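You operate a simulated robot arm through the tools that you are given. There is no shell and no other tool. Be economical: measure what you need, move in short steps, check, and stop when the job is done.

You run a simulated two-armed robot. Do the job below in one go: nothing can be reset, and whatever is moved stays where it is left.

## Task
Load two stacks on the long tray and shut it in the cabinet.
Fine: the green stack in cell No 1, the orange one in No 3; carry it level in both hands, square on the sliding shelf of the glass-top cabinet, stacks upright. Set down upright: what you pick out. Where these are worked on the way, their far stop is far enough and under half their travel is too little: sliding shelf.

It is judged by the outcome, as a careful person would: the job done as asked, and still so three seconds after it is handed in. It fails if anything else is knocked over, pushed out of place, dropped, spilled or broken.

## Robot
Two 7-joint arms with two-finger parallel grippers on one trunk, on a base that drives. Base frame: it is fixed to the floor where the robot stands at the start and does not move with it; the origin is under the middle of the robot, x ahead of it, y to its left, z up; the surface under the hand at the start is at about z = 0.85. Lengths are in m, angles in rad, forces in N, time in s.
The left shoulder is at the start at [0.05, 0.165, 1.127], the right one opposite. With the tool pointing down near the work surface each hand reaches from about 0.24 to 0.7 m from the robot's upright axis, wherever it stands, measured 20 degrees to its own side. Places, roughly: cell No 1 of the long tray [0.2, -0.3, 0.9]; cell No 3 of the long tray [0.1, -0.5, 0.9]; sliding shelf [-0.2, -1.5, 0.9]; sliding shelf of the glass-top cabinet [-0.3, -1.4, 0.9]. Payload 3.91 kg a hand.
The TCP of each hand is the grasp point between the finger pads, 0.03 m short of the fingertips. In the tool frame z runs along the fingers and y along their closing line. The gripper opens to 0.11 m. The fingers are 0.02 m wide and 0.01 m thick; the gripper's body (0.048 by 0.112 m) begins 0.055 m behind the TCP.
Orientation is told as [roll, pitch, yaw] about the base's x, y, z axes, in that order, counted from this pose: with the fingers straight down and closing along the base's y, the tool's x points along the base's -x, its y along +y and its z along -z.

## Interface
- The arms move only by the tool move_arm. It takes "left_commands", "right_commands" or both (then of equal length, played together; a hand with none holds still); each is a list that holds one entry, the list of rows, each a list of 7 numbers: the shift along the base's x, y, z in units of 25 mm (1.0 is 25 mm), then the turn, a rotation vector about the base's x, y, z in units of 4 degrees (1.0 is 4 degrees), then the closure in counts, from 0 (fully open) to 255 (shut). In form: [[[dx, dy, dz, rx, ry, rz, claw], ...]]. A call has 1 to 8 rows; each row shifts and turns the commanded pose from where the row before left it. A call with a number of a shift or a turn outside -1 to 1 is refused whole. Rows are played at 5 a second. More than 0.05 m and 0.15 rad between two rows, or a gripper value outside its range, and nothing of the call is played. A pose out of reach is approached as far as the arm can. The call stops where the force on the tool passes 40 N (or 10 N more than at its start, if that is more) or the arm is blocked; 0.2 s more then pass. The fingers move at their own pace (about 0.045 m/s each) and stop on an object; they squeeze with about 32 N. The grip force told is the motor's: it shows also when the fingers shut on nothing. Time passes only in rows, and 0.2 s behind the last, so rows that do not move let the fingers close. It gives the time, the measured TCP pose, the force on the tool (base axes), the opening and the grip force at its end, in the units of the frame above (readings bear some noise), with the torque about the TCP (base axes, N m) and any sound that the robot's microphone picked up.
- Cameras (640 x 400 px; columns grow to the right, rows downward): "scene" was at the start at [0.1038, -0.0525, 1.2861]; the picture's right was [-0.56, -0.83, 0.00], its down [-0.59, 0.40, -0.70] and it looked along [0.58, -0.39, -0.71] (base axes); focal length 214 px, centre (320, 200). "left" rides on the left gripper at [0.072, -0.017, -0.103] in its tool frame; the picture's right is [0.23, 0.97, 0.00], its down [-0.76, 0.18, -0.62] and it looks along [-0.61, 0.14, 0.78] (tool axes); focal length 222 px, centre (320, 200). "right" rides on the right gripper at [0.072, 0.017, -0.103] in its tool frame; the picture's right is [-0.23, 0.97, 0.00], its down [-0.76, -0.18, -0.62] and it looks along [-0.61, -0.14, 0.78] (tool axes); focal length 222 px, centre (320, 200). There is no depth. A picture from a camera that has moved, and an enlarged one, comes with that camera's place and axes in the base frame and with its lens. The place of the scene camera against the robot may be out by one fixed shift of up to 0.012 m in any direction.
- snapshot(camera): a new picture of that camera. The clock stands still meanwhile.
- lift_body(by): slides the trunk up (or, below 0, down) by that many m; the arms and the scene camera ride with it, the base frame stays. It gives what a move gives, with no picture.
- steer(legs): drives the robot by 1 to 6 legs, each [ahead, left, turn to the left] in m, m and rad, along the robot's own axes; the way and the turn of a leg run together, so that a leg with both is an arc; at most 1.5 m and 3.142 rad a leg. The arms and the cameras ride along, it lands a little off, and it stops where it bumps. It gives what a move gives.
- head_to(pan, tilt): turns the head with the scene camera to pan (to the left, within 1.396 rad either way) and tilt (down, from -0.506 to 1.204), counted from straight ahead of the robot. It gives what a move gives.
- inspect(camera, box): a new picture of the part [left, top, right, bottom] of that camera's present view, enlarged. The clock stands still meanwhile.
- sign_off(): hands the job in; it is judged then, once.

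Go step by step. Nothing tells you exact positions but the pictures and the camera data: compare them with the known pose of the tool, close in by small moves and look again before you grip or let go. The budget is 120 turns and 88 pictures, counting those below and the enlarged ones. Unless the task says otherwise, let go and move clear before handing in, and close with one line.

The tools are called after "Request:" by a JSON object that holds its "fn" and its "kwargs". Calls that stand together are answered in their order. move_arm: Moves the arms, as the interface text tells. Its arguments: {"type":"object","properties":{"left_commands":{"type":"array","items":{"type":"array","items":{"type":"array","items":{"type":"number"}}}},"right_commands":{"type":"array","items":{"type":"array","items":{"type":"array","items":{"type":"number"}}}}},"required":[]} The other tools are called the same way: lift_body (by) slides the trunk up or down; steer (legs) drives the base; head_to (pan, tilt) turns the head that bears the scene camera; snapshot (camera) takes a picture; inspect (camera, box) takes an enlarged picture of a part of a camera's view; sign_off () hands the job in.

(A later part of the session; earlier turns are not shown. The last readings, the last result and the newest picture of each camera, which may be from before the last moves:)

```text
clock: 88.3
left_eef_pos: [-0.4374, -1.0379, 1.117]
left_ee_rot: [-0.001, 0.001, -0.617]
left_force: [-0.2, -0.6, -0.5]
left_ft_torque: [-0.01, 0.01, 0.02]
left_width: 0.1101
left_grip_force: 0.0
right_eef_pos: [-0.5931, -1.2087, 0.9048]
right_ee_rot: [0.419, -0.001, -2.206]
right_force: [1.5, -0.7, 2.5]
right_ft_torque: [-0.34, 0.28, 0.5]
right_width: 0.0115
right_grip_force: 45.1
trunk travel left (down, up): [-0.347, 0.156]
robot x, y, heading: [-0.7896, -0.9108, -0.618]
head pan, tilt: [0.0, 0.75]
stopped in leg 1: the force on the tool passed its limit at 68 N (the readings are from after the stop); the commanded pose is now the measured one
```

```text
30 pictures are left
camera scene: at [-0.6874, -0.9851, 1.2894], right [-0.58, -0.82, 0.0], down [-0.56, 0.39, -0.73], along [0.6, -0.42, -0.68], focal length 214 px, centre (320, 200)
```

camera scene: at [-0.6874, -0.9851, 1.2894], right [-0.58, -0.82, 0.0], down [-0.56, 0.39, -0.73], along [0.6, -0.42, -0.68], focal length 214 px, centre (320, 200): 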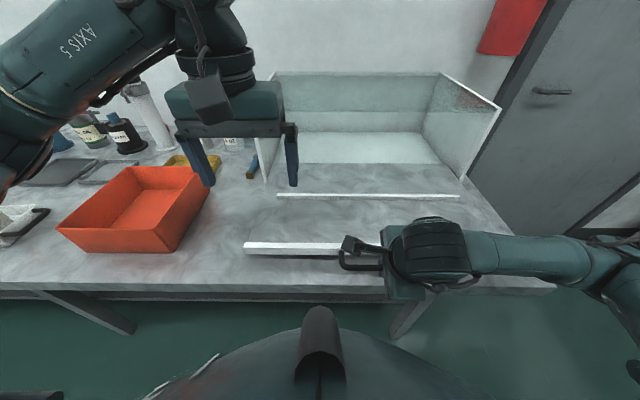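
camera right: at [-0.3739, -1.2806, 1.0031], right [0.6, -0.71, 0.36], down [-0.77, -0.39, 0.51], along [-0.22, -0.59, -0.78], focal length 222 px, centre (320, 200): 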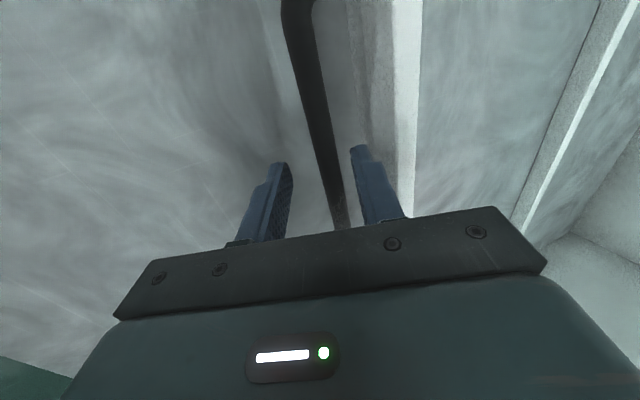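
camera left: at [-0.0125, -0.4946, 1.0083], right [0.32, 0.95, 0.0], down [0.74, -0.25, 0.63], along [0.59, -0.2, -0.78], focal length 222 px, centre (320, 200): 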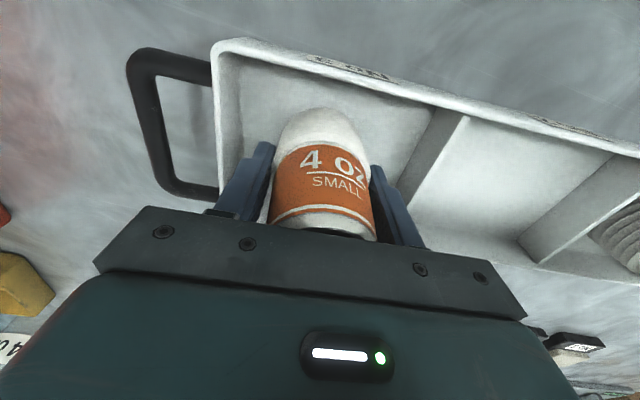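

That is the far stop: about 0.24 m of travel. I'll release the handle and withdraw, then bring the hand back to its normal posture.

Request:
{"fn": "move_arm", "kwargs": {"right_commands": [[[0, 0, 0, 0, 0, 0, 160], [0, 0, 0, 0, 0, 0, 160], [0, 0, 0, 0, 0, 0, 160], [-0.33, 0.235, 0.9, 0, 0, 0, 160], [-0.33, 0.235, 0.9, 0, 0, 0, 160], [-0.33, 0.235, 0.9, 0, 0, 0, 160], [-0.2, 0.14, 0.9, 0, 0, 0, 160], [0, 0, 0.9, 0, 0, 0, 160]]]}}

Request:
{"fn": "snapshot", "kwargs": {"camera": "right"}}

Request:
{"fn": "move_arm", "kwargs": {"right_commands": [[[0, 0, 0.5, 0.58, 0.815, 0, 0], [0, 0, 0.5, 0.58, 0.815, 0, 0], [0, 0, 0, 0.58, 0.815, 0, 0], [0, 0, 0, 0.58, 0.815, 0, 0], [0, 0, 0, 0.58, 0.815, 0, 0], [0, 0, 0, 0.58, 0.815, 0, 0]]]}}

Request:
{"fn": "move_arm", "kwargs": {"right_commands": [[[0, 0, 0, 0, 0, 1, 0], [0, 0, 0, 0, 0, 1, 0], [0, 0, 0, 0, 0, 1, 0], [0, 0, 0, 0, 0, 1, 0], [0, 0, 0, 0, 0, 1, 0], [0, 0, 0, 0, 0, 1, 0], [0, 0, 0, 0, 0, 1, 0], [0, 0, 0, 0, 0, 1, 0]]]}}

Request:
{"fn": "move_arm", "kwargs": {"right_commands": [[[0, 0, 0, 0, 0, 1, 0], [0, 0, 0, 0, 0, 1, 0], [0, 0, 0, 0, 0, 1, 0], [0, 0, 0, 0, 0, 1, 0], [0, 0, 0, 0, 0, 1, 0], [0, 0, 0, 0, 0, 1, 0], [0, 0, 0, 0, 0, 1, 0], [0, 0, 0, 0, 0, 1, 0]]]}}

Request:
{"fn": "move_arm", "kwargs": {"right_commands": [[[0, 0, 0, 0, 0, 1, 0], [0, 0, 0, 0, 0, 1, 0], [0, 0, 0, 0, 0, 1, 0], [0, 0, 0, 0, 0, 1, 0], [0, 0, 0, 0, 0, 1, 0], [0, 0, 0, 0, 0, 1, 0], [0, 0, 0, 0, 0, 0.75, 0]]]}}

Request:
{"fn": "snapshot", "kwargs": {"camera": "scene"}}

```text
clock: 90.1
left_eef_pos: [-0.4379, -1.0398, 1.1176]
left_ee_rot: [-0.002, -0.001, -0.616]
left_force: [0.4, -0.1, 0.5]
left_ft_torque: [0.01, -0.01, 0.0]
left_width: 0.1098
left_grip_force: 0.1
right_eef_pos: [-0.5945, -1.191, 1.0163]
right_ee_rot: [0.417, -0.002, -2.207]
right_force: [-0.2, 0.1, -0.5]
right_ft_torque: [0.03, -0.02, 0.01]
right_width: 0.0411
right_grip_force: 0.0
right hand out of reach, approached as far as the arm can: row 4, 5, 6
trunk travel left (down, up): [-0.347, 0.156]
robot x, y, heading: [-0.7863, -0.909, -0.614]
head pan, tilt: [0.0, 0.75]
```

```text
29 pictures are left
camera right: at [-0.572, -1.1188, 1.1156], right [0.58, -0.71, 0.4], down [-0.79, -0.36, 0.5], along [-0.21, -0.6, -0.77], focal length 222 px, centre (320, 200)
```

right: 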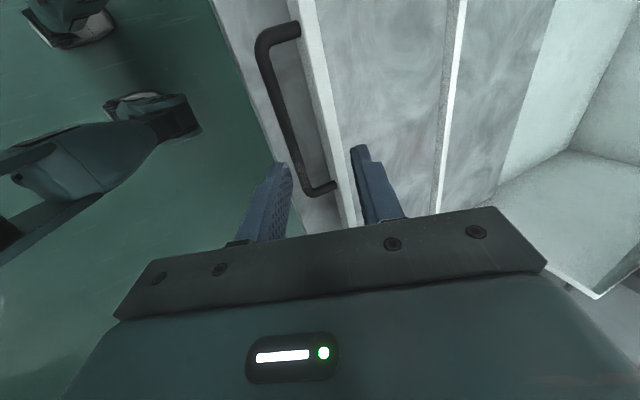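

```text
clock: 91.5
left_eef_pos: [-0.4372, -1.0374, 1.1165]
left_ee_rot: [-0.002, 0.002, -0.617]
left_force: [-0.1, 0.1, -0.1]
left_ft_torque: [0.01, 0.01, 0.01]
left_width: 0.1098
left_grip_force: 0.1
right_eef_pos: [-0.5946, -1.1921, 1.0398]
right_ee_rot: [-0.002, -0.008, -2.203]
right_force: [-0.3, -0.2, 0.2]
right_ft_torque: [0.04, 0.01, 0.01]
right_width: 0.1099
right_grip_force: 0.0
trunk travel left (down, up): [-0.347, 0.156]
robot x, y, heading: [-0.7878, -0.9112, -0.613]
head pan, tilt: [0.0, 0.75]
```

```text
clock: 93.3
left_eef_pos: [-0.4366, -1.0377, 1.117]
left_ee_rot: [-0.001, 0.0, -0.615]
left_force: [-0.6, 0.1, 0.8]
left_ft_torque: [0.0, 0.01, -0.01]
left_width: 0.1099
left_grip_force: 0.1
right_eef_pos: [-0.5924, -1.1921, 1.04]
right_ee_rot: [0.0, -0.008, -1.644]
right_force: [0.0, 1.2, -0.4]
right_ft_torque: [0.0, -0.02, -0.01]
right_width: 0.1098
right_grip_force: 0.0
trunk travel left (down, up): [-0.347, 0.156]
robot x, y, heading: [-0.7855, -0.9101, -0.616]
head pan, tilt: [0.0, 0.75]
```

```text
clock: 95.1
left_eef_pos: [-0.4375, -1.0393, 1.1173]
left_ee_rot: [-0.003, 0.0, -0.617]
left_force: [0.5, -0.4, -1.3]
left_ft_torque: [0.02, 0.03, 0.03]
left_width: 0.1102
left_grip_force: 0.1
right_eef_pos: [-0.593, -1.1919, 1.0403]
right_ee_rot: [0.001, -0.009, -1.088]
right_force: [-0.3, 1.0, 0.9]
right_ft_torque: [-0.05, 0.02, 0.03]
right_width: 0.1102
right_grip_force: 0.1
trunk travel left (down, up): [-0.347, 0.156]
robot x, y, heading: [-0.7866, -0.9126, -0.62]
head pan, tilt: [0.0, 0.75]
```

```text
clock: 96.7
left_eef_pos: [-0.4381, -1.0389, 1.1167]
left_ee_rot: [-0.002, 0.002, -0.616]
left_force: [-1.1, 1.1, 0.4]
left_ft_torque: [0.01, -0.01, 0.03]
left_width: 0.11
left_grip_force: 0.0
right_eef_pos: [-0.5951, -1.1911, 1.0405]
right_ee_rot: [-0.001, -0.009, -0.616]
right_force: [0.8, -0.5, -0.9]
right_ft_torque: [0.03, -0.01, -0.02]
right_width: 0.1101
right_grip_force: 0.1
trunk travel left (down, up): [-0.347, 0.156]
robot x, y, heading: [-0.7804, -0.9165, -0.618]
head pan, tilt: [0.0, 0.75]
```

```text
28 pictures are left
camera scene: at [-0.6874, -0.9853, 1.2894], right [-0.58, -0.82, 0.0], down [-0.56, 0.4, -0.73], along [0.6, -0.42, -0.68], focal length 214 px, centre (320, 200)
```

scene: 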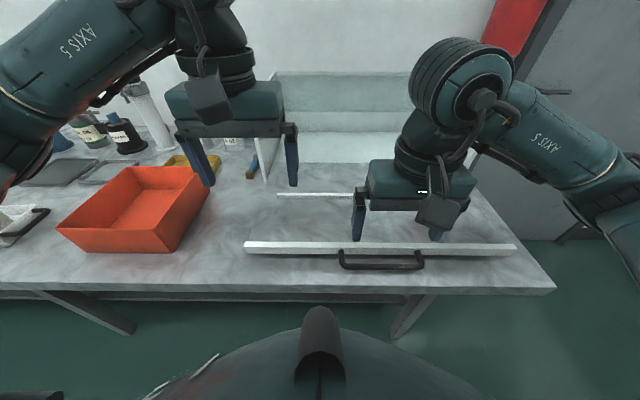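

The shelf is fully out. Now I'll spread the hands at carrying height and drive back to the tray, turning square to it.

Request:
{"fn": "move_arm", "kwargs": {"left_commands": [[[0.6, 0.84, 0, 0, 0, 0, 0], [0.6, 0.84, 0, 0, 0, 0, 0], [0.6, 0.84, 0, 0, 0, 0, 0], [0.6, 0.84, 0, 0, 0, 0, 0], [0.6, 0.84, 0, 0, 0, 0, 0], [0.6, 0.84, 0, 0, 0, 0, 0]]], "right_commands": [[[-0.3, -0.88, 0.5, 0, 0, 0, 0], [-0.3, -0.88, 0.5, 0, 0, 0, 0], [-0.3, -0.88, 0.5, 0, 0, 0, 0], [-0.3, -0.88, 0.5, 0, 0, 0, 0], [-0.3, -0.88, 0.5, 0, 0, 0, 0], [-0.3, -0.88, 0.5, 0, 0, 0, 0]]]}}

Request:
{"fn": "steer", "kwargs": {"legs": [[0, 0.93, 0], [0.045, 0, 0.062]]}}

Request:
{"fn": "head_to", "kwargs": {"pan": 0.0, "tilt": 0.95}}

Request:
{"fn": "snapshot", "kwargs": {"camera": "scene"}}

Request:
{"fn": "snapshot", "kwargs": {"camera": "left"}}

Request:
{"fn": "snapshot", "kwargs": {"camera": "right"}}

```text
clock: 98.1
left_eef_pos: [-0.3462, -0.913, 1.1179]
left_ee_rot: [-0.002, -0.002, -0.615]
left_force: [0.3, -0.2, 0.7]
left_ft_torque: [0.01, 0.02, 0.0]
left_width: 0.1098
left_grip_force: 0.1
right_eef_pos: [-0.6398, -1.3233, 1.1156]
right_ee_rot: [-0.001, -0.008, -0.616]
right_force: [0.8, -0.8, -0.4]
right_ft_torque: [0.01, 0.01, 0.03]
right_width: 0.1098
right_grip_force: 0.1
trunk travel left (down, up): [-0.347, 0.156]
robot x, y, heading: [-0.7881, -0.9117, -0.62]
head pan, tilt: [0.0, 0.75]
```

```text
clock: 107.2
left_eef_pos: [0.2377, -0.1489, 1.1171]
left_ee_rot: [-0.002, 0.0, -0.56]
left_force: [0.4, -0.9, 0.4]
left_ft_torque: [0.01, 0.01, -0.02]
left_width: 0.11
left_grip_force: 0.0
right_eef_pos: [-0.0323, -0.5733, 1.117]
right_ee_rot: [0.001, -0.008, -0.561]
right_force: [0.3, 0.6, 0.0]
right_ft_torque: [0.02, 0.02, -0.01]
right_width: 0.1099
right_grip_force: 0.0
trunk travel left (down, up): [-0.347, 0.156]
robot x, y, heading: [-0.2001, -0.1721, -0.56]
head pan, tilt: [0.0, 0.75]
```

```text
clock: 107.9
left_eef_pos: [0.2362, -0.1487, 1.1193]
left_ee_rot: [-0.002, 0.0, -0.56]
left_force: [0.5, 0.7, -0.6]
left_ft_torque: [0.0, 0.03, -0.02]
left_width: 0.11
left_grip_force: 0.1
right_eef_pos: [-0.033, -0.5736, 1.1168]
right_ee_rot: [-0.001, -0.009, -0.562]
right_force: [0.0, 0.1, 0.5]
right_ft_torque: [-0.02, 0.02, -0.02]
right_width: 0.1104
right_grip_force: 0.0
trunk travel left (down, up): [-0.347, 0.156]
robot x, y, heading: [-0.2013, -0.1704, -0.563]
head pan, tilt: [0.0, 0.949]
```

```text
27 pictures are left
camera scene: at [-0.1086, -0.234, 1.2739], right [-0.53, -0.85, 0.0], down [-0.69, 0.43, -0.58], along [0.49, -0.31, -0.81], focal length 214 px, centre (320, 200)
```

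scene: 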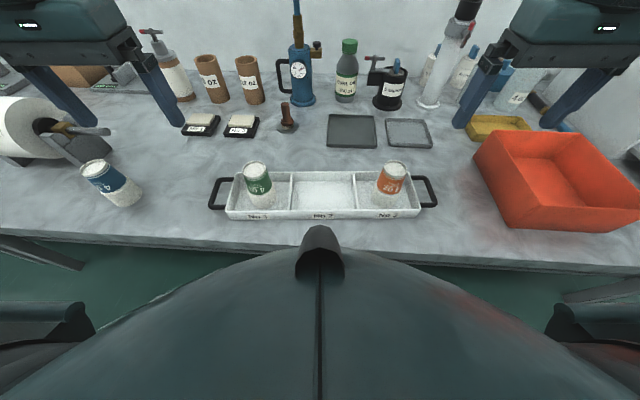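

```text
26 pictures are left
camera left: at [0.1655, -0.1252, 1.2215], right [0.33, 0.95, 0.0], down [0.74, -0.25, 0.62], along [0.59, -0.2, -0.78], focal length 222 px, centre (320, 200)
```

left: 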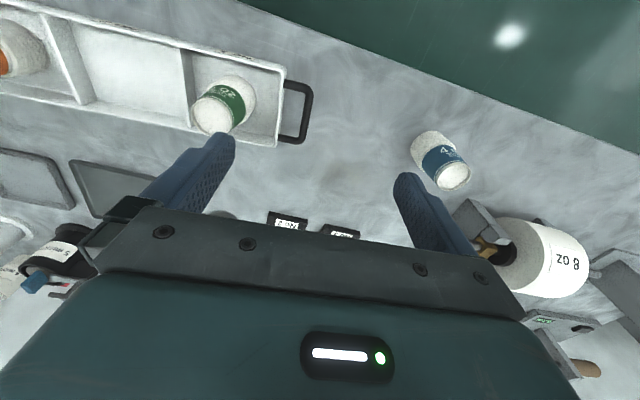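

```text
25 pictures are left
camera right: at [-0.0856, -0.5217, 1.2185], right [0.71, 0.7, 0.0], down [0.55, -0.55, 0.63], along [0.44, -0.45, -0.78], focal length 222 px, centre (320, 200)
```

right: 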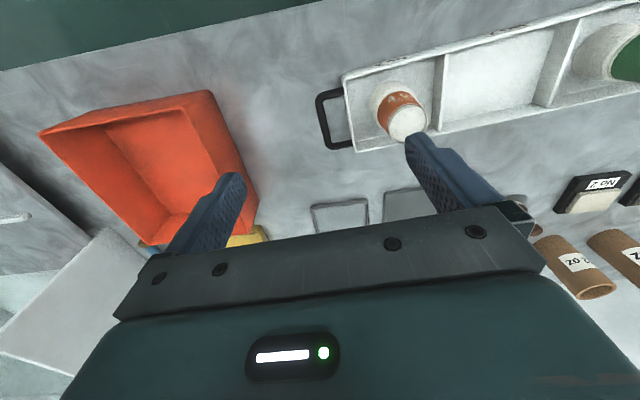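

I'm square to the tray. Its handle bars are near (0.257, −0.179) and (0.003, −0.603). I'll lower both hands over them with the fingers nearly closed and check.

Request:
{"fn": "move_arm", "kwargs": {"left_commands": [[[0.141, -0.2, -0.92, 0, 0, 0.04, 195], [0.141, -0.2, -0.92, 0, 0, 0.04, 195], [0.141, -0.2, -0.92, 0, 0, 0.04, 195], [0.141, -0.2, -0.92, 0, 0, 0.04, 195], [0.141, -0.2, -0.92, 0, 0, 0.04, 195], [0.141, -0.2, -0.92, 0, 0, 0.04, 195]]], "right_commands": [[[0.242, -0.196, -0.91, 0, 0, 0.04, 195], [0.242, -0.196, -0.91, 0, 0, 0.04, 195], [0.242, -0.196, -0.91, 0, 0, 0.04, 195], [0.242, -0.196, -0.91, 0, 0, 0.04, 195], [0.242, -0.196, -0.91, 0, 0, 0.04, 195], [0.242, -0.196, -0.91, 0, 0, 0.04, 195]]]}}

Request:
{"fn": "snapshot", "kwargs": {"camera": "left"}}

Request:
{"fn": "snapshot", "kwargs": {"camera": "right"}}

Request:
{"fn": "snapshot", "kwargs": {"camera": "scene"}}

```text
clock: 109.3
left_eef_pos: [0.2577, -0.1786, 0.9786]
left_ee_rot: [-0.001, -0.002, -0.544]
left_force: [0.1, 0.6, -0.1]
left_ft_torque: [0.02, -0.02, -0.02]
left_width: 0.0261
left_grip_force: 0.1
right_eef_pos: [0.0033, -0.6017, 0.9809]
right_ee_rot: [0.002, -0.009, -0.545]
right_force: [0.2, 0.0, 0.7]
right_ft_torque: [-0.01, -0.01, 0.02]
right_width: 0.0258
right_grip_force: 0.1
trunk travel left (down, up): [-0.347, 0.156]
robot x, y, heading: [-0.1992, -0.1697, -0.563]
head pan, tilt: [0.0, 0.949]
```

```text
24 pictures are left
camera left: at [0.186, -0.1568, 1.0816], right [0.31, 0.95, 0.0], down [0.74, -0.24, 0.62], along [0.59, -0.19, -0.78], focal length 222 px, centre (320, 200)
```

left: 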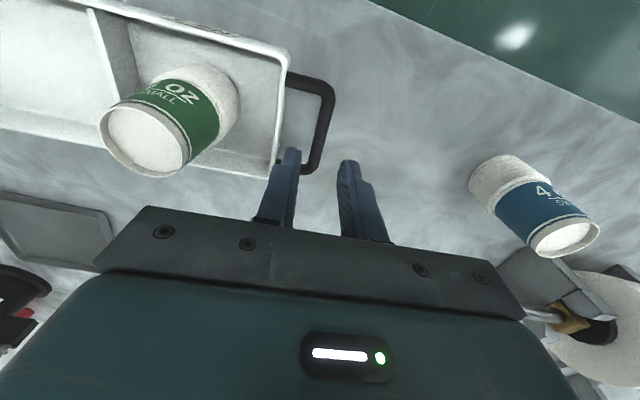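

```text
23 pictures are left
camera right: at [-0.0498, -0.5512, 1.0828], right [0.7, 0.72, 0.0], down [0.55, -0.54, 0.63], along [0.45, -0.44, -0.78], focal length 222 px, centre (320, 200)
```

right: 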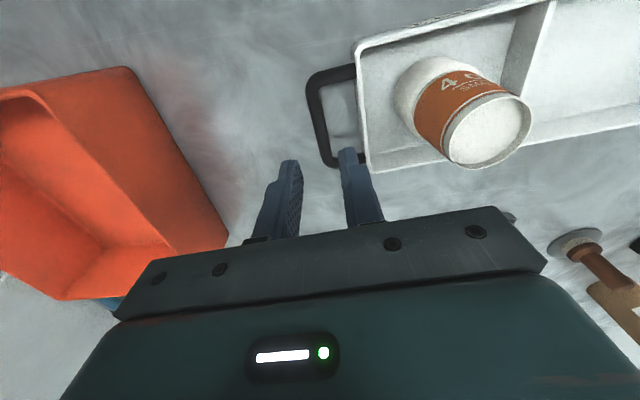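

```text
22 pictures are left
camera scene: at [-0.1084, -0.2341, 1.2739], right [-0.53, -0.85, 0.0], down [-0.69, 0.43, -0.58], along [0.49, -0.31, -0.81], focal length 214 px, centre (320, 200)
```

scene: 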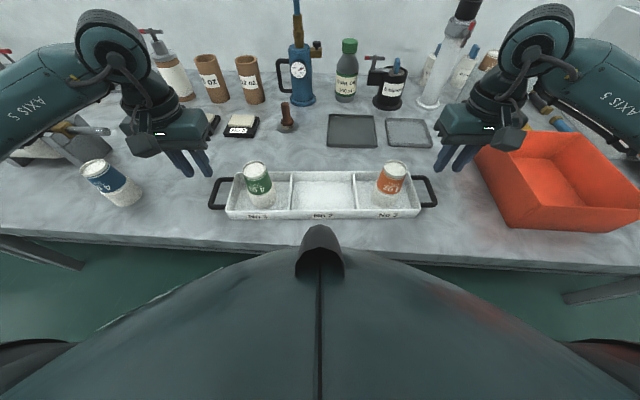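

Both hands are centred on the handle bars. Lowering so the fingers straddle them.

Request:
{"fn": "move_arm", "kwargs": {"left_commands": [[[0, 0, -0.9, 0, 0, 0, 195], [0, 0, -0.9, 0, 0, 0, 195], [0, 0, -0.7, 0, 0, 0, 195], [0, 0, -0.4, 0, 0, 0, 195]]], "right_commands": [[[0, 0, -0.9, 0, 0, 0, 195], [0, 0, -0.9, 0, 0, 0, 195], [0, 0, -0.8, 0, 0, 0, 195], [0, 0, -0.4, 0, 0, 0, 195]]]}}

Request:
{"fn": "snapshot", "kwargs": {"camera": "left"}}

Request:
{"fn": "snapshot", "kwargs": {"camera": "right"}}

```text
clock: 110.3
left_eef_pos: [0.258, -0.179, 0.907]
left_ee_rot: [-0.003, -0.001, -0.542]
left_force: [0.1, 0.1, -0.4]
left_ft_torque: [0.0, 0.0, 0.0]
left_width: 0.0257
left_grip_force: 0.1
right_eef_pos: [0.0032, -0.6017, 0.9045]
right_ee_rot: [0.002, -0.009, -0.545]
right_force: [0.7, 0.2, 0.3]
right_ft_torque: [-0.01, -0.01, -0.03]
right_width: 0.0258
right_grip_force: 0.1
trunk travel left (down, up): [-0.347, 0.156]
robot x, y, heading: [-0.2009, -0.1703, -0.562]
head pan, tilt: [0.0, 0.949]
```

```text
21 pictures are left
camera left: at [0.1861, -0.1573, 1.0104], right [0.31, 0.95, 0.0], down [0.74, -0.24, 0.62], along [0.59, -0.19, -0.78], focal length 222 px, centre (320, 200)
```

left: 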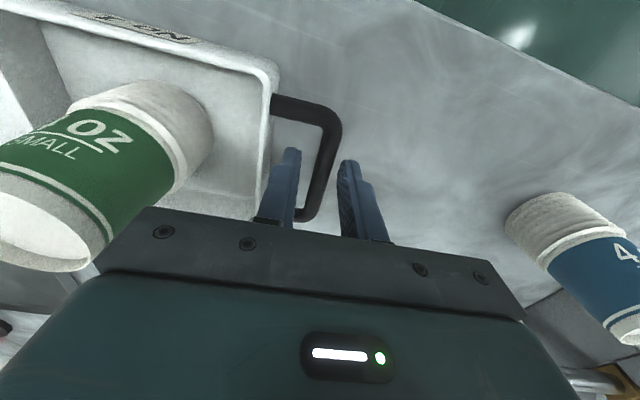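

```text
20 pictures are left
camera right: at [-0.0499, -0.5504, 1.007], right [0.7, 0.72, 0.0], down [0.55, -0.54, 0.63], along [0.45, -0.44, -0.78], focal length 222 px, centre (320, 200)
```

right: 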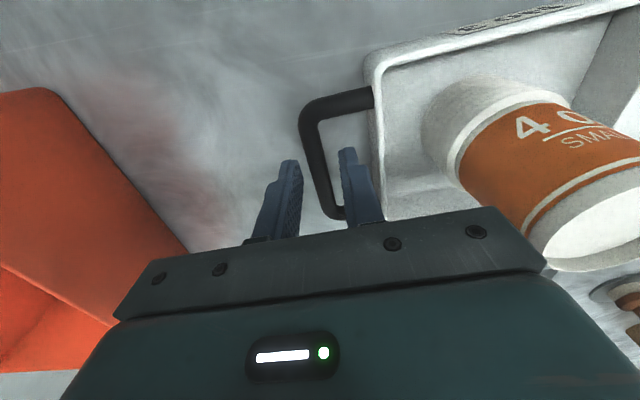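

The bars sit neatly between the fingers. A little lower, then close both.

Request:
{"fn": "move_arm", "kwargs": {"left_commands": [[[0, 0, -0.4, 0, 0, 0, 195], [0, 0, -0.38, 0, 0, 0, 195], [0, 0, 0, 0, 0, 0, 255], [0, 0, 0, 0, 0, 0, 255], [0, 0, 0, 0, 0, 0, 255], [0, 0, 0, 0, 0, 0, 255]]], "right_commands": [[[0, 0, -0.35, 0, 0, 0, 195], [0, 0, -0.35, 0, 0, 0, 195], [0, 0, 0, 0, 0, 0, 255], [0, 0, 0, 0, 0, 0, 255], [0, 0, 0, 0, 0, 0, 255], [0, 0, 0, 0, 0, 0, 255]]]}}

```text
clock: 111.7
left_eef_pos: [0.2588, -0.1775, 0.8872]
left_ee_rot: [0.003, -0.001, -0.542]
left_force: [9.3, 16.3, 1.0]
left_ft_torque: [0.09, -0.19, -0.25]
left_width: 0.0111
left_grip_force: 32.1
right_eef_pos: [0.0027, -0.6042, 0.8868]
right_ee_rot: [-0.002, -0.008, -0.547]
right_force: [-7.7, -14.7, 0.3]
right_ft_torque: [-0.11, -0.01, -0.06]
right_width: 0.0115
right_grip_force: 32.4
trunk travel left (down, up): [-0.347, 0.156]
robot x, y, heading: [-0.2019, -0.1752, -0.561]
head pan, tilt: [0.0, 0.949]
```

Both handles are gripped. I'll relax the slight inward squeeze and lift level by a small amount.

Request:
{"fn": "move_arm", "kwargs": {"left_commands": [[[0.06, 0.09, 0, 0, 0, 0, 255], [0, 0, 0.2, 0, 0, 0, 255], [0, 0, 0.3, 0, 0, 0, 255], [0, 0, 0.3, 0, 0, 0, 255], [0, 0, 0.3, 0, 0, 0, 255]]], "right_commands": [[[-0.06, -0.09, 0, 0, 0, 0, 255], [0, 0, 0.2, 0, 0, 0, 255], [0, 0, 0.3, 0, 0, 0, 255], [0, 0, 0.3, 0, 0, 0, 255], [0, 0, 0.3, 0, 0, 0, 255]]]}}

Request:
{"fn": "snapshot", "kwargs": {"camera": "scene"}}

```text
clock: 112.9
left_eef_pos: [0.2589, -0.1787, 0.9145]
left_ee_rot: [-0.005, 0.002, -0.546]
left_force: [-7.0, -8.8, -2.3]
left_ft_torque: [-0.04, 0.1, -0.13]
left_width: 0.0116
left_grip_force: 31.9
right_eef_pos: [0.0029, -0.6038, 0.9151]
right_ee_rot: [0.005, -0.011, -0.544]
right_force: [6.7, 9.4, -3.1]
right_ft_torque: [0.06, -0.09, -0.35]
right_width: 0.0115
right_grip_force: 32.3
trunk travel left (down, up): [-0.347, 0.156]
robot x, y, heading: [-0.2027, -0.1684, -0.566]
head pan, tilt: [0.0, 0.949]
```

```text
19 pictures are left
camera scene: at [-0.1084, -0.2341, 1.2738], right [-0.53, -0.85, 0.0], down [-0.69, 0.43, -0.58], along [0.49, -0.31, -0.81], focal length 214 px, centre (320, 200)
```

scene: 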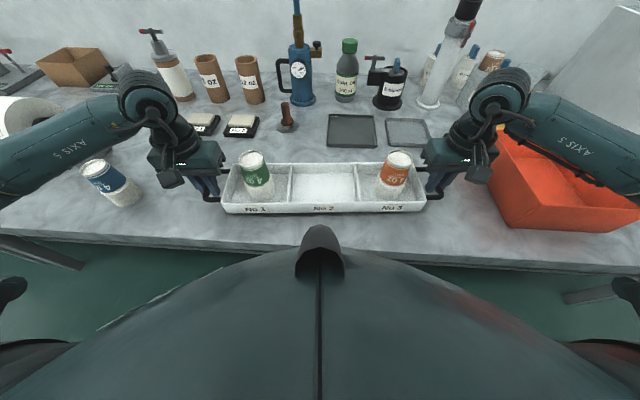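

The tray is up and level, both stacks upright. I'll raise it with the trunk, back away from the bench, and carry it across to the cabinet.

Request:
{"fn": "move_arm", "kwargs": {"left_commands": [[[-0.025, -0.04, 0, 0, 0, 0, 255]]], "right_commands": [[[0.025, 0.04, 0, 0, 0, 0, 255]]]}}

Request:
{"fn": "lift_body", "kwargs": {"by": 0.11}}

Request:
{"fn": "steer", "kwargs": {"legs": [[-0.2, 0, 0]]}}

Request:
{"fn": "snapshot", "kwargs": {"camera": "scene"}}

```text
clock: 113.3
left_eef_pos: [0.2575, -0.1787, 0.9155]
left_ee_rot: [-0.002, 0.0, -0.545]
left_force: [-5.9, -7.0, -2.5]
left_ft_torque: [-0.07, 0.08, -0.23]
left_width: 0.0114
left_grip_force: 32.2
right_eef_pos: [0.0027, -0.6037, 0.9151]
right_ee_rot: [-0.002, -0.009, -0.545]
right_force: [5.1, 7.4, -2.2]
right_ft_torque: [0.01, -0.04, -0.2]
right_width: 0.0112
right_grip_force: 32.1
trunk travel left (down, up): [-0.347, 0.156]
robot x, y, heading: [-0.2005, -0.1745, -0.561]
head pan, tilt: [0.0, 0.949]
```

```text
clock: 114.7
left_eef_pos: [0.2598, -0.1786, 1.0254]
left_ee_rot: [-0.002, 0.0, -0.543]
left_force: [-5.8, -8.5, -1.2]
left_ft_torque: [-0.1, 0.03, -0.2]
left_width: 0.0114
left_grip_force: 31.6
right_eef_pos: [0.0027, -0.6031, 1.0251]
right_ee_rot: [-0.001, -0.01, -0.545]
right_force: [6.2, 8.3, -3.1]
right_ft_torque: [0.09, 0.01, -0.21]
right_width: 0.0113
right_grip_force: 31.6
trunk travel left (down, up): [-0.457, 0.046]
robot x, y, heading: [-0.2024, -0.1714, -0.562]
head pan, tilt: [0.0, 0.949]
```

```text
clock: 116.3
left_eef_pos: [0.0901, -0.0715, 1.0255]
left_ee_rot: [-0.002, -0.003, -0.544]
left_force: [-6.3, -8.8, -2.8]
left_ft_torque: [-0.08, 0.04, -0.18]
left_width: 0.0115
left_grip_force: 31.7
right_eef_pos: [-0.1663, -0.4978, 1.0243]
right_ee_rot: [0.0, -0.009, -0.546]
right_force: [6.6, 10.2, -2.9]
right_ft_torque: [0.07, -0.01, -0.22]
right_width: 0.0117
right_grip_force: 32.5
trunk travel left (down, up): [-0.457, 0.046]
robot x, y, heading: [-0.3714, -0.0654, -0.565]
head pan, tilt: [0.0, 0.949]
```

```text
18 pictures are left
camera scene: at [-0.2767, -0.128, 1.3839], right [-0.53, -0.85, 0.0], down [-0.69, 0.43, -0.58], along [0.49, -0.31, -0.81], focal length 214 px, centre (320, 200)
```

scene: 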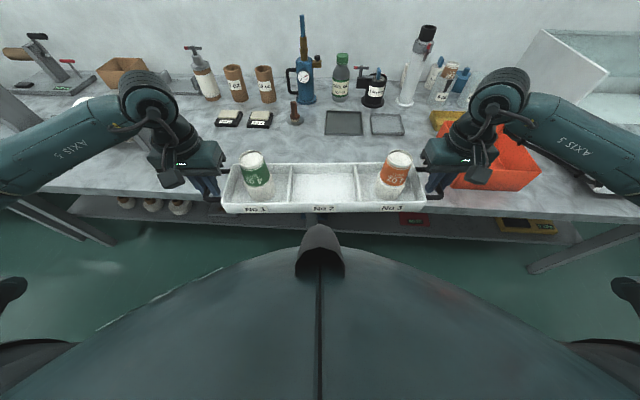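

Steady and level. Turning slightly and driving across to the cabinet.

Request:
{"fn": "steer", "kwargs": {"legs": [[0, 0, -0.071], [0.005, -0.6, 0]]}}

Request:
{"fn": "steer", "kwargs": {"legs": [[0, -0.434, 0]]}}

Request:
{"fn": "snapshot", "kwargs": {"camera": "scene"}}

```text
clock: 122.6
left_eef_pos: [-0.2646, -0.5973, 1.0256]
left_ee_rot: [-0.002, 0.0, -0.612]
left_force: [-1.4, -1.2, -3.0]
left_ft_torque: [-0.01, 0.02, -0.25]
left_width: 0.0114
left_grip_force: 31.7
right_eef_pos: [-0.5479, -1.0037, 1.0239]
right_ee_rot: [-0.001, -0.009, -0.61]
right_force: [2.5, 0.6, -2.2]
right_ft_torque: [0.01, -0.01, -0.19]
right_width: 0.0112
right_grip_force: 32.4
trunk travel left (down, up): [-0.457, 0.046]
robot x, y, heading: [-0.7232, -0.5599, -0.625]
head pan, tilt: [0.0, 0.949]
```

```text
clock: 126.9
left_eef_pos: [-0.5192, -0.9454, 1.0247]
left_ee_rot: [0.001, -0.002, -0.613]
left_force: [-0.6, -0.4, -2.3]
left_ft_torque: [0.01, 0.0, -0.19]
left_width: 0.0115
left_grip_force: 32.0
right_eef_pos: [-0.8032, -1.352, 1.0238]
right_ee_rot: [0.0, -0.009, -0.613]
right_force: [1.8, -1.0, -2.4]
right_ft_torque: [0.05, 0.03, -0.16]
right_width: 0.0115
right_grip_force: 31.8
trunk travel left (down, up): [-0.457, 0.046]
robot x, y, heading: [-0.9764, -0.9069, -0.631]
head pan, tilt: [0.0, 0.949]
```

```text
17 pictures are left
camera scene: at [-0.8884, -0.9758, 1.3838], right [-0.59, -0.81, 0.0], down [-0.66, 0.48, -0.58], along [0.47, -0.34, -0.81], focal length 214 px, centre (320, 200)
```

scene: 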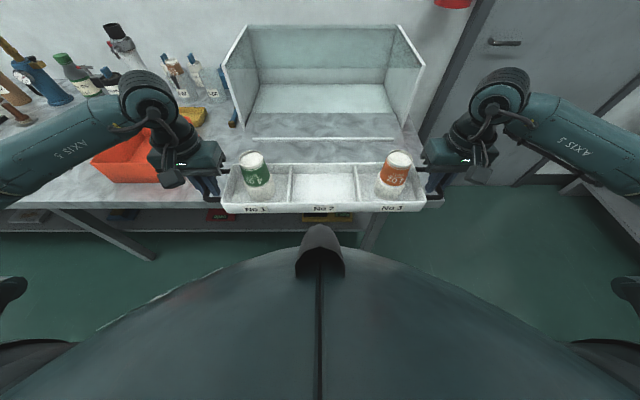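

The tray is lined up with the shelf. I'm driving straight in over it.

Request:
{"fn": "steer", "kwargs": {"legs": [[0.245, 0, -0.007]]}}

Request:
{"fn": "snapshot", "kwargs": {"camera": "scene"}}

Request:
{"fn": "snapshot", "kwargs": {"camera": "left"}}

Request:
{"fn": "snapshot", "kwargs": {"camera": "right"}}

```text
clock: 128.7
left_eef_pos: [-0.3196, -1.0934, 1.0238]
left_ee_rot: [-0.004, 0.0, -0.616]
left_force: [-0.8, 1.0, -2.4]
left_ft_torque: [0.05, 0.07, -0.17]
left_width: 0.0112
left_grip_force: 31.9
right_eef_pos: [-0.6052, -1.4986, 1.0238]
right_ee_rot: [0.0, -0.008, -0.618]
right_force: [0.4, -0.1, -2.9]
right_ft_torque: [-0.01, -0.03, -0.18]
right_width: 0.0113
right_grip_force: 32.0
trunk travel left (down, up): [-0.457, 0.046]
robot x, y, heading: [-0.7783, -1.056, -0.633]
head pan, tilt: [0.0, 0.949]
```

```text
16 pictures are left
camera scene: at [-0.6893, -1.1223, 1.3837], right [-0.59, -0.81, 0.0], down [-0.66, 0.48, -0.58], along [0.47, -0.34, -0.81], focal length 214 px, centre (320, 200)
```

scene: 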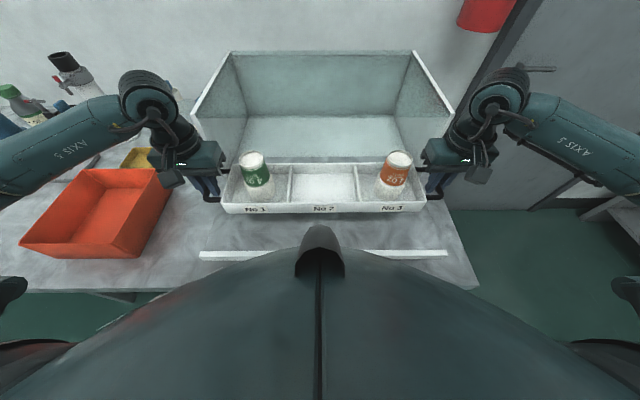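

```text
15 pictures are left
camera left: at [-0.3897, -1.0661, 1.1283], right [0.38, 0.93, 0.0], down [0.72, -0.29, 0.62], along [0.58, -0.24, -0.78], focal length 222 px, centre (320, 200)
```

left: 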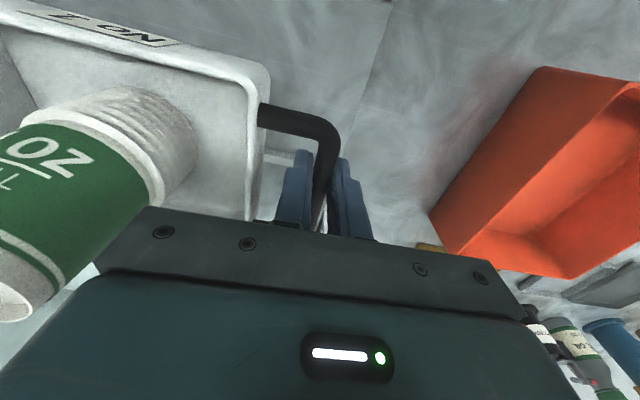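

```text
14 pictures are left
camera right: at [-0.6555, -1.4441, 1.1265], right [0.75, 0.66, 0.0], down [0.51, -0.58, 0.63], along [0.42, -0.47, -0.78], focal length 222 px, centre (320, 200)
```

right: 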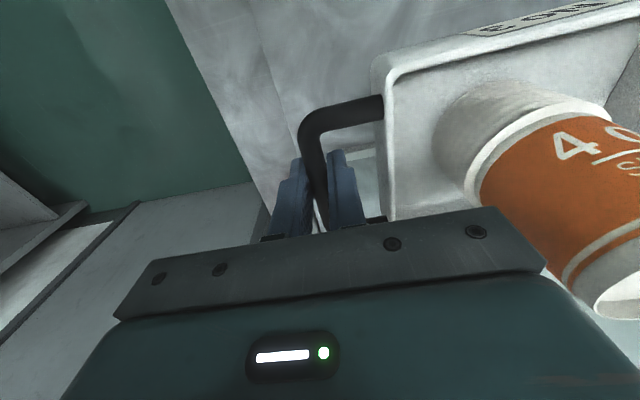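

The tray's centre is over the shelf, between front lip and rear rail. I'll ease it 7 mm towards me to sit mid-way, and lower with the trunk.

Request:
{"fn": "move_arm", "kwargs": {"left_commands": [[[-0.114, 0.081, 0, 0, 0, 0, 255], [-0.114, 0.081, 0, 0, 0, 0, 255]]], "right_commands": [[[-0.114, 0.081, 0, 0, 0, 0, 255], [-0.114, 0.081, 0, 0, 0, 0, 255]]]}}

Request:
{"fn": "lift_body", "kwargs": {"by": -0.085}}

Request:
{"fn": "snapshot", "kwargs": {"camera": "scene"}}

Request:
{"fn": "snapshot", "kwargs": {"camera": "left"}}

```text
clock: 129.3
left_eef_pos: [-0.3256, -1.0887, 1.0245]
left_ee_rot: [-0.002, 0.002, -0.615]
left_force: [1.0, 0.2, -1.1]
left_ft_torque: [-0.06, -0.06, -0.15]
left_width: 0.0114
left_grip_force: 32.1
right_eef_pos: [-0.6116, -1.4945, 1.0254]
right_ee_rot: [-0.002, -0.01, -0.617]
right_force: [0.4, -1.3, -1.2]
right_ft_torque: [0.05, 0.08, -0.09]
right_width: 0.0114
right_grip_force: 32.0
trunk travel left (down, up): [-0.457, 0.046]
robot x, y, heading: [-0.7807, -1.0519, -0.64]
head pan, tilt: [0.0, 0.949]
```

```text
clock: 130.5
left_eef_pos: [-0.3272, -1.0891, 0.9429]
left_ee_rot: [-0.001, -0.007, -0.615]
left_force: [0.6, 2.8, 19.8]
left_ft_torque: [-0.56, -0.81, -0.14]
left_width: 0.0117
left_grip_force: 31.7
right_eef_pos: [-0.6121, -1.4944, 0.9435]
right_ee_rot: [0.002, -0.014, -0.617]
right_force: [-1.3, -3.3, 13.5]
right_ft_torque: [-0.64, -0.85, -0.08]
right_width: 0.0116
right_grip_force: 32.3
trunk travel left (down, up): [-0.372, 0.131]
robot x, y, heading: [-0.7769, -1.052, -0.636]
head pan, tilt: [0.0, 0.949]
```

```text
13 pictures are left
camera scene: at [-0.6922, -1.1205, 1.2996], right [-0.59, -0.81, 0.0], down [-0.65, 0.48, -0.58], along [0.47, -0.35, -0.81], focal length 214 px, centre (320, 200)
```

scene: 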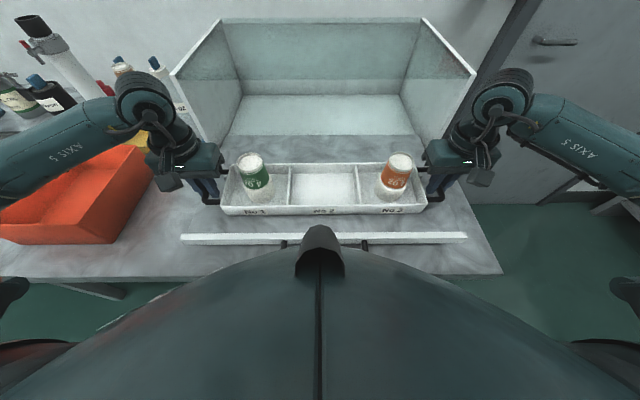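

```text
12 pictures are left
camera left: at [-0.3975, -1.0606, 1.0459], right [0.38, 0.93, 0.0], down [0.72, -0.29, 0.63], along [0.58, -0.24, -0.78], focal length 222 px, centre (320, 200)
```

left: 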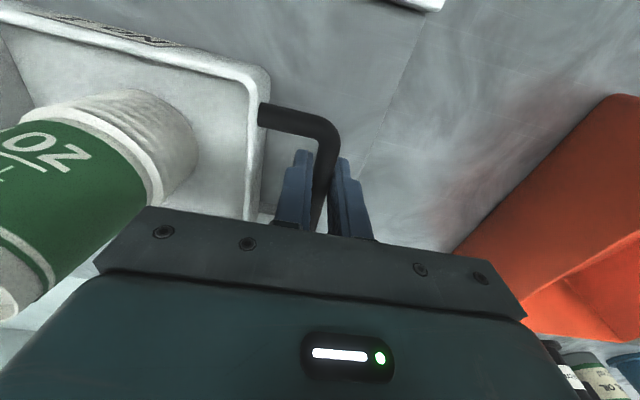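

The far edge touched the rear rail. It's nearer than I took it, so the free bay runs n≈0.28–0.43. I'll lift 2 cm, move back about 1 cm, and lower again.

Request:
{"fn": "move_arm", "kwargs": {"left_commands": [[[0, 0, 0.8, 0, 0, 0, 255], [-0.17, 0.122, 0, 0, 0, 0, 255], [-0.17, 0.122, 0, 0, 0, 0, 255], [0, 0, -0.3, 0, 0, 0, 255], [0, 0, -0.3, 0, 0, 0, 255]]], "right_commands": [[[0, 0, 0.8, 0, 0, 0, 255], [-0.17, 0.122, 0, 0, 0, 0, 255], [-0.17, 0.122, 0, 0, 0, 0, 255], [0, 0, -0.3, 0, 0, 0, 255], [0, 0, -0.3, 0, 0, 0, 255]]]}}

Request:
{"fn": "inspect", "kwargs": {"camera": "scene", "box": [170, 120, 480, 260]}}

```text
clock: 131.7
left_eef_pos: [-0.3362, -1.0832, 0.9439]
left_ee_rot: [-0.002, 0.001, -0.616]
left_force: [-0.5, -0.1, -2.1]
left_ft_torque: [-0.05, -0.07, -0.14]
left_width: 0.0116
left_grip_force: 31.3
right_eef_pos: [-0.6196, -1.4895, 0.9455]
right_ee_rot: [0.0, -0.01, -0.618]
right_force: [1.1, 0.2, -2.6]
right_ft_torque: [0.08, 0.13, -0.03]
right_width: 0.0116
right_grip_force: 32.0
trunk travel left (down, up): [-0.372, 0.131]
robot x, y, heading: [-0.7803, -1.0491, -0.637]
head pan, tilt: [0.0, 0.949]
```

```text
2.06 times, centred on (325, 190) of scene
camera zoom: at [-0.6899, -1.1218, 1.2988], right [-0.59, -0.81, 0.0], down [-0.65, 0.48, -0.58], along [0.47, -0.35, -0.81], focal length 443 px, centre (310, 221)
```

zoom: 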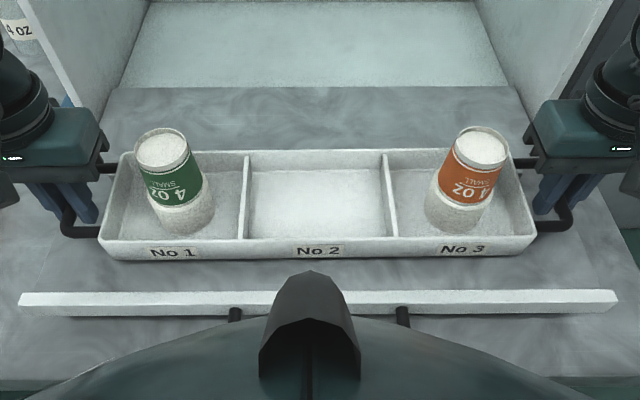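

It's clear of the rail now, with more spare room at the front lip. I'll ease 6 mm nearer and lower in steps.

Request:
{"fn": "move_arm", "kwargs": {"left_commands": [[[-0.2, 0.142, 0, 0, 0, 0, 255], [0, 0, -0.3, 0, 0, 0, 255], [0, 0, -0.3, 0, 0, 0, 255], [0, 0, -0.2, 0, 0, 0, 255]]], "right_commands": [[[-0.2, 0.142, 0, 0, 0, 0, 255], [0, 0, -0.33, 0, 0, 0, 255], [0, 0, -0.33, 0, 0, 0, 255], [0, 0, -0.2, 0, 0, 0, 255]]]}}

Request:
{"fn": "move_arm", "kwargs": {"left_commands": [[[0, 0, -0.2, 0, 0, 0, 255], [0, 0, -0.2, 0, 0, 0, 255]]], "right_commands": [[[0, 0, -0.2, 0, 0, 0, 255], [0, 0, -0.2, 0, 0, 0, 255]]]}}

```text
clock: 132.9
left_eef_pos: [-0.3382, -1.0818, 0.9309]
left_ee_rot: [-0.005, -0.02, -0.613]
left_force: [1.8, 2.2, 22.6]
left_ft_torque: [0.52, 0.69, -0.19]
left_width: 0.0117
left_grip_force: 31.9
right_eef_pos: [-0.6222, -1.4868, 0.9297]
right_ee_rot: [0.002, -0.03, -0.622]
right_force: [-0.3, -2.4, 19.4]
right_ft_torque: [0.4, 0.59, 0.05]
right_width: 0.0118
right_grip_force: 31.9
trunk travel left (down, up): [-0.372, 0.131]
robot x, y, heading: [-0.7759, -1.0528, -0.635]
head pan, tilt: [0.0, 0.949]
stopped in row 4 (left hand): the force on the tool passed its limit at 41 N (the readings are from after the stop); the commanded pose is now the measured one
```

```text
clock: 133.4
left_eef_pos: [-0.3364, -1.0818, 0.9266]
left_ee_rot: [-0.004, -0.029, -0.616]
left_force: [2.5, 0.3, 21.4]
left_ft_torque: [0.46, 0.66, -0.14]
left_width: 0.0116
left_grip_force: 32.0
right_eef_pos: [-0.6218, -1.4884, 0.9259]
right_ee_rot: [0.005, -0.039, -0.621]
right_force: [0.7, -1.3, 21.2]
right_ft_torque: [0.44, 0.96, 0.12]
right_width: 0.0113
right_grip_force: 32.0
trunk travel left (down, up): [-0.372, 0.131]
robot x, y, heading: [-0.7831, -1.0523, -0.634]
head pan, tilt: [0.0, 0.949]
stopped in row 2 (right hand): the force on the tool passed its limit at 50 N (the readings are from after the stop); the commanded pose is now the measured one
```

Now something touches on the near side. I'll lift slightly and look.

Request:
{"fn": "move_arm", "kwargs": {"left_commands": [[[0, 0, 0.4, 0, 0, 0, 255], [0, 0, 0.4, 0, 0, 0, 255]]], "right_commands": [[[0, 0, 0.4, 0, 0, 0, 255], [0, 0, 0.4, 0, 0, 0, 255]]]}}

Request:
{"fn": "snapshot", "kwargs": {"camera": "left"}}

Request:
{"fn": "inspect", "kwargs": {"camera": "scene", "box": [170, 120, 480, 260]}}

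```text
clock: 134.0
left_eef_pos: [-0.3365, -1.0813, 0.9441]
left_ee_rot: [-0.005, -0.019, -0.614]
left_force: [0.8, 1.5, -1.0]
left_ft_torque: [0.01, 0.05, -0.18]
left_width: 0.0113
left_grip_force: 32.0
right_eef_pos: [-0.6222, -1.4878, 0.9436]
right_ee_rot: [0.001, -0.03, -0.623]
right_force: [-1.1, -0.9, -2.6]
right_ft_torque: [0.03, -0.02, 0.02]
right_width: 0.0114
right_grip_force: 32.2
trunk travel left (down, up): [-0.372, 0.131]
robot x, y, heading: [-0.7795, -1.0527, -0.635]
head pan, tilt: [0.0, 0.949]
```

```text
10 pictures are left
camera left: at [-0.408, -1.0537, 1.0451], right [0.38, 0.93, -0.01], down [0.72, -0.29, 0.64], along [0.59, -0.24, -0.77], focal length 222 px, centre (320, 200)
```

left: 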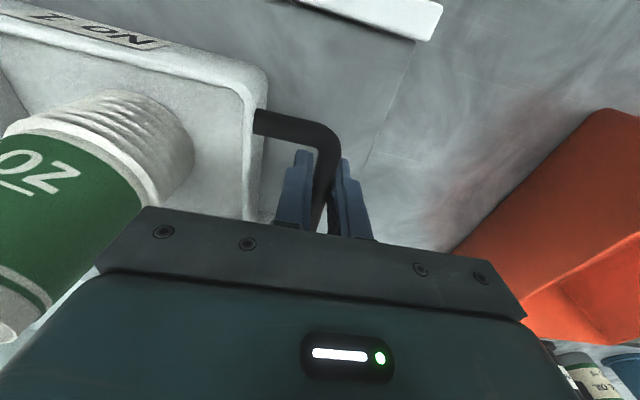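

```text
2.06 times, centred on (325, 190) of scene
camera zoom: at [-0.6898, -1.1219, 1.2984], right [-0.59, -0.81, 0.0], down [-0.65, 0.48, -0.58], along [0.47, -0.34, -0.81], focal length 443 px, centre (310, 221)
```

zoom: 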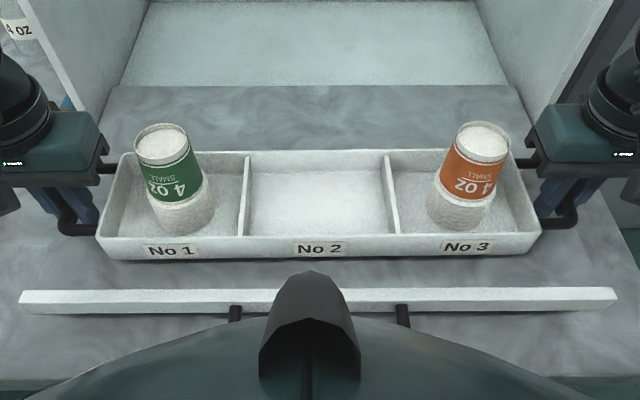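

The contact was just the shelf floor, which lies about 4 cm above the bench; the lip gap is clear. I'll take out the slight pitch in the hands and lower again in small steps.

Request:
{"fn": "move_arm", "kwargs": {"left_commands": [[[0, 0, 0, 0.157, 0.22, 0, 255], [0, 0, -0.2, 0, 0, 0, 255], [0, 0, -0.15, 0, 0, 0, 255], [0, 0, 0, 0, 0, 0, 255]]], "right_commands": [[[0, 0, 0, 0.25, 0.35, 0, 255], [0, 0, -0.2, 0, 0, 0, 255], [0, 0, -0.15, 0, 0, 0, 255], [0, 0, 0, 0, 0, 0, 255]]]}}

Request:
{"fn": "move_arm", "kwargs": {"left_commands": [[[0, 0, -0.12, 0, 0, 0, 255], [0, 0, 0, 0, 0, 0, 255]]], "right_commands": [[[0, 0, -0.12, 0, 0, 0, 255], [0, 0, 0, 0, 0, 0, 255]]]}}

```text
clock: 135.0
left_eef_pos: [-0.3372, -1.0825, 0.9349]
left_ee_rot: [-0.002, 0.0, -0.614]
left_force: [-0.8, -0.6, -1.4]
left_ft_torque: [0.35, 0.49, -0.21]
left_width: 0.0112
left_grip_force: 32.3
right_eef_pos: [-0.6218, -1.4883, 0.9339]
right_ee_rot: [0.0, 0.0, -0.621]
right_force: [0.4, 0.4, -2.3]
right_ft_torque: [-0.32, -0.48, 0.03]
right_width: 0.0115
right_grip_force: 31.7
trunk travel left (down, up): [-0.372, 0.131]
robot x, y, heading: [-0.7807, -1.0527, -0.635]
head pan, tilt: [0.0, 0.949]
```

```text
clock: 135.6
left_eef_pos: [-0.3367, -1.0818, 0.9328]
left_ee_rot: [-0.004, -0.001, -0.614]
left_force: [-1.6, -2.0, -1.8]
left_ft_torque: [-0.03, 0.0, -0.09]
left_width: 0.0114
left_grip_force: 31.6
right_eef_pos: [-0.6218, -1.4874, 0.9314]
right_ee_rot: [0.002, 0.0, -0.621]
right_force: [1.3, 2.4, -2.7]
right_ft_torque: [0.02, 0.05, 0.03]
right_width: 0.0116
right_grip_force: 32.1
trunk travel left (down, up): [-0.372, 0.131]
robot x, y, heading: [-0.7808, -1.0495, -0.635]
head pan, tilt: [0.0, 0.949]
```

Request:
{"fn": "move_arm", "kwargs": {"left_commands": [[[0, 0, -0.12, 0, 0, 0, 255], [0, 0, 0, 0, 0, 0, 255]]], "right_commands": [[[0, 0, -0.08, 0, 0, 0, 255], [0, 0, 0, 0, 0, 0, 255]]]}}

Request:
{"fn": "move_arm", "kwargs": {"left_commands": [[[0, 0, -0.12, 0, 0, 0, 255], [0, 0, 0, 0, 0, 0, 255]]], "right_commands": [[[0, 0, -0.12, 0, 0, 0, 255], [0, 0, 0, 0, 0, 0, 255]]]}}

Request:
{"fn": "move_arm", "kwargs": {"left_commands": [[[0, 0, -0.12, 0, 0, 0, 255], [0, 0, 0, 0, 0, 0, 255]]], "right_commands": [[[0, 0, -0.12, 0, 0, 0, 255], [0, 0, 0, 0, 0, 0, 255]]]}}

```text
clock: 136.2
left_eef_pos: [-0.3363, -1.0818, 0.9291]
left_ee_rot: [-0.006, -0.001, -0.613]
left_force: [-1.4, -2.9, -2.1]
left_ft_torque: [-0.16, -0.23, -0.07]
left_width: 0.0115
left_grip_force: 32.6
right_eef_pos: [-0.6217, -1.4881, 0.9302]
right_ee_rot: [0.001, -0.002, -0.621]
right_force: [2.0, 3.1, -2.6]
right_ft_torque: [0.21, 0.27, 0.11]
right_width: 0.0114
right_grip_force: 32.3
trunk travel left (down, up): [-0.372, 0.131]
robot x, y, heading: [-0.7754, -1.0571, -0.634]
head pan, tilt: [0.0, 0.949]
```

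```text
clock: 136.8
left_eef_pos: [-0.3367, -1.0825, 0.9285]
left_ee_rot: [-0.004, -0.005, -0.613]
left_force: [1.4, 0.6, 14.6]
left_ft_torque: [-0.37, -0.46, -0.1]
left_width: 0.0115
left_grip_force: 32.2
right_eef_pos: [-0.6202, -1.4877, 0.9295]
right_ee_rot: [0.003, -0.006, -0.624]
right_force: [0.1, -0.8, 2.3]
right_ft_torque: [-0.45, -0.63, 0.1]
right_width: 0.0112
right_grip_force: 31.8
trunk travel left (down, up): [-0.372, 0.131]
robot x, y, heading: [-0.7788, -1.0547, -0.635]
head pan, tilt: [0.0, 0.949]
```

```text
clock: 137.4
left_eef_pos: [-0.3372, -1.0806, 0.9266]
left_ee_rot: [-0.004, -0.006, -0.616]
left_force: [2.3, 0.8, 25.2]
left_ft_torque: [-0.13, -0.15, -0.1]
left_width: 0.0116
left_grip_force: 32.3
right_eef_pos: [-0.6219, -1.4875, 0.9257]
right_ee_rot: [0.002, -0.007, -0.622]
right_force: [-2.7, -2.6, 16.8]
right_ft_torque: [-0.05, -0.07, 0.11]
right_width: 0.0114
right_grip_force: 32.3
trunk travel left (down, up): [-0.372, 0.131]
robot x, y, heading: [-0.7805, -1.0535, -0.632]
head pan, tilt: [0.0, 0.949]
```

The tray is resting flat, with both hands reading force and hardly any torque. I'll relax, open just enough, rise, and look.

Request:
{"fn": "move_arm", "kwargs": {"left_commands": [[[0, 0, 0.1, 0, 0, 0, 255], [0, 0, 0, 0, 0, 0, 190], [0, 0, 0, 0, 0, 0, 190], [0, 0, 0, 0, 0, 0, 190], [0, 0, 0.3, 0, 0, 0, 190], [0, 0, 1, 0, 0, 0, 190], [0, 0, 1, 0, 0, 0, 190]]], "right_commands": [[[0, 0, 0.1, 0, 0, 0, 255], [0, 0, 0, 0, 0, 0, 190], [0, 0, 0, 0, 0, 0, 190], [0, 0, 0, 0, 0, 0, 190], [0, 0, 0.3, 0, 0, 0, 190], [0, 0, 1, 0, 0, 0, 190], [0, 0, 1, 0, 0, 0, 190]]]}}

Request:
{"fn": "inspect", "kwargs": {"camera": "scene", "box": [150, 70, 500, 270]}}

```text
clock: 139.0
left_eef_pos: [-0.3359, -1.0827, 0.9855]
left_ee_rot: [-0.004, 0.0, -0.613]
left_force: [-1.0, 0.1, 0.0]
left_ft_torque: [0.01, 0.01, 0.02]
left_width: 0.028
left_grip_force: 0.1
right_eef_pos: [-0.6215, -1.4868, 0.9837]
right_ee_rot: [0.002, -0.001, -0.621]
right_force: [0.3, -0.5, 0.3]
right_ft_torque: [0.01, -0.01, -0.01]
right_width: 0.028
right_grip_force: 0.0
trunk travel left (down, up): [-0.372, 0.131]
robot x, y, heading: [-0.7769, -1.0536, -0.632]
head pan, tilt: [0.0, 0.949]
```

```text
1.83 times, centred on (325, 170) of scene
camera zoom: at [-0.6902, -1.1216, 1.2988], right [-0.59, -0.81, 0.0], down [-0.65, 0.48, -0.58], along [0.47, -0.35, -0.81], focal length 392 px, centre (311, 255)
```

zoom: 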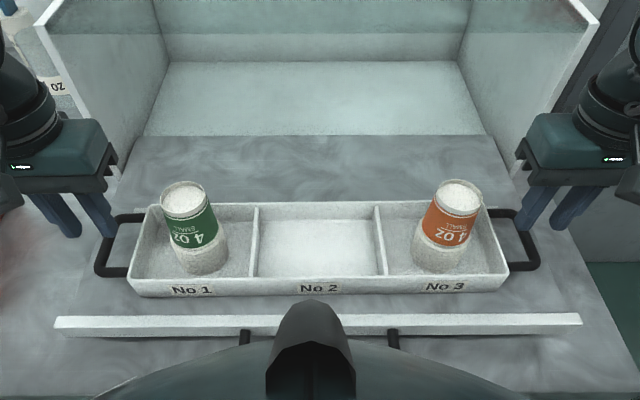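

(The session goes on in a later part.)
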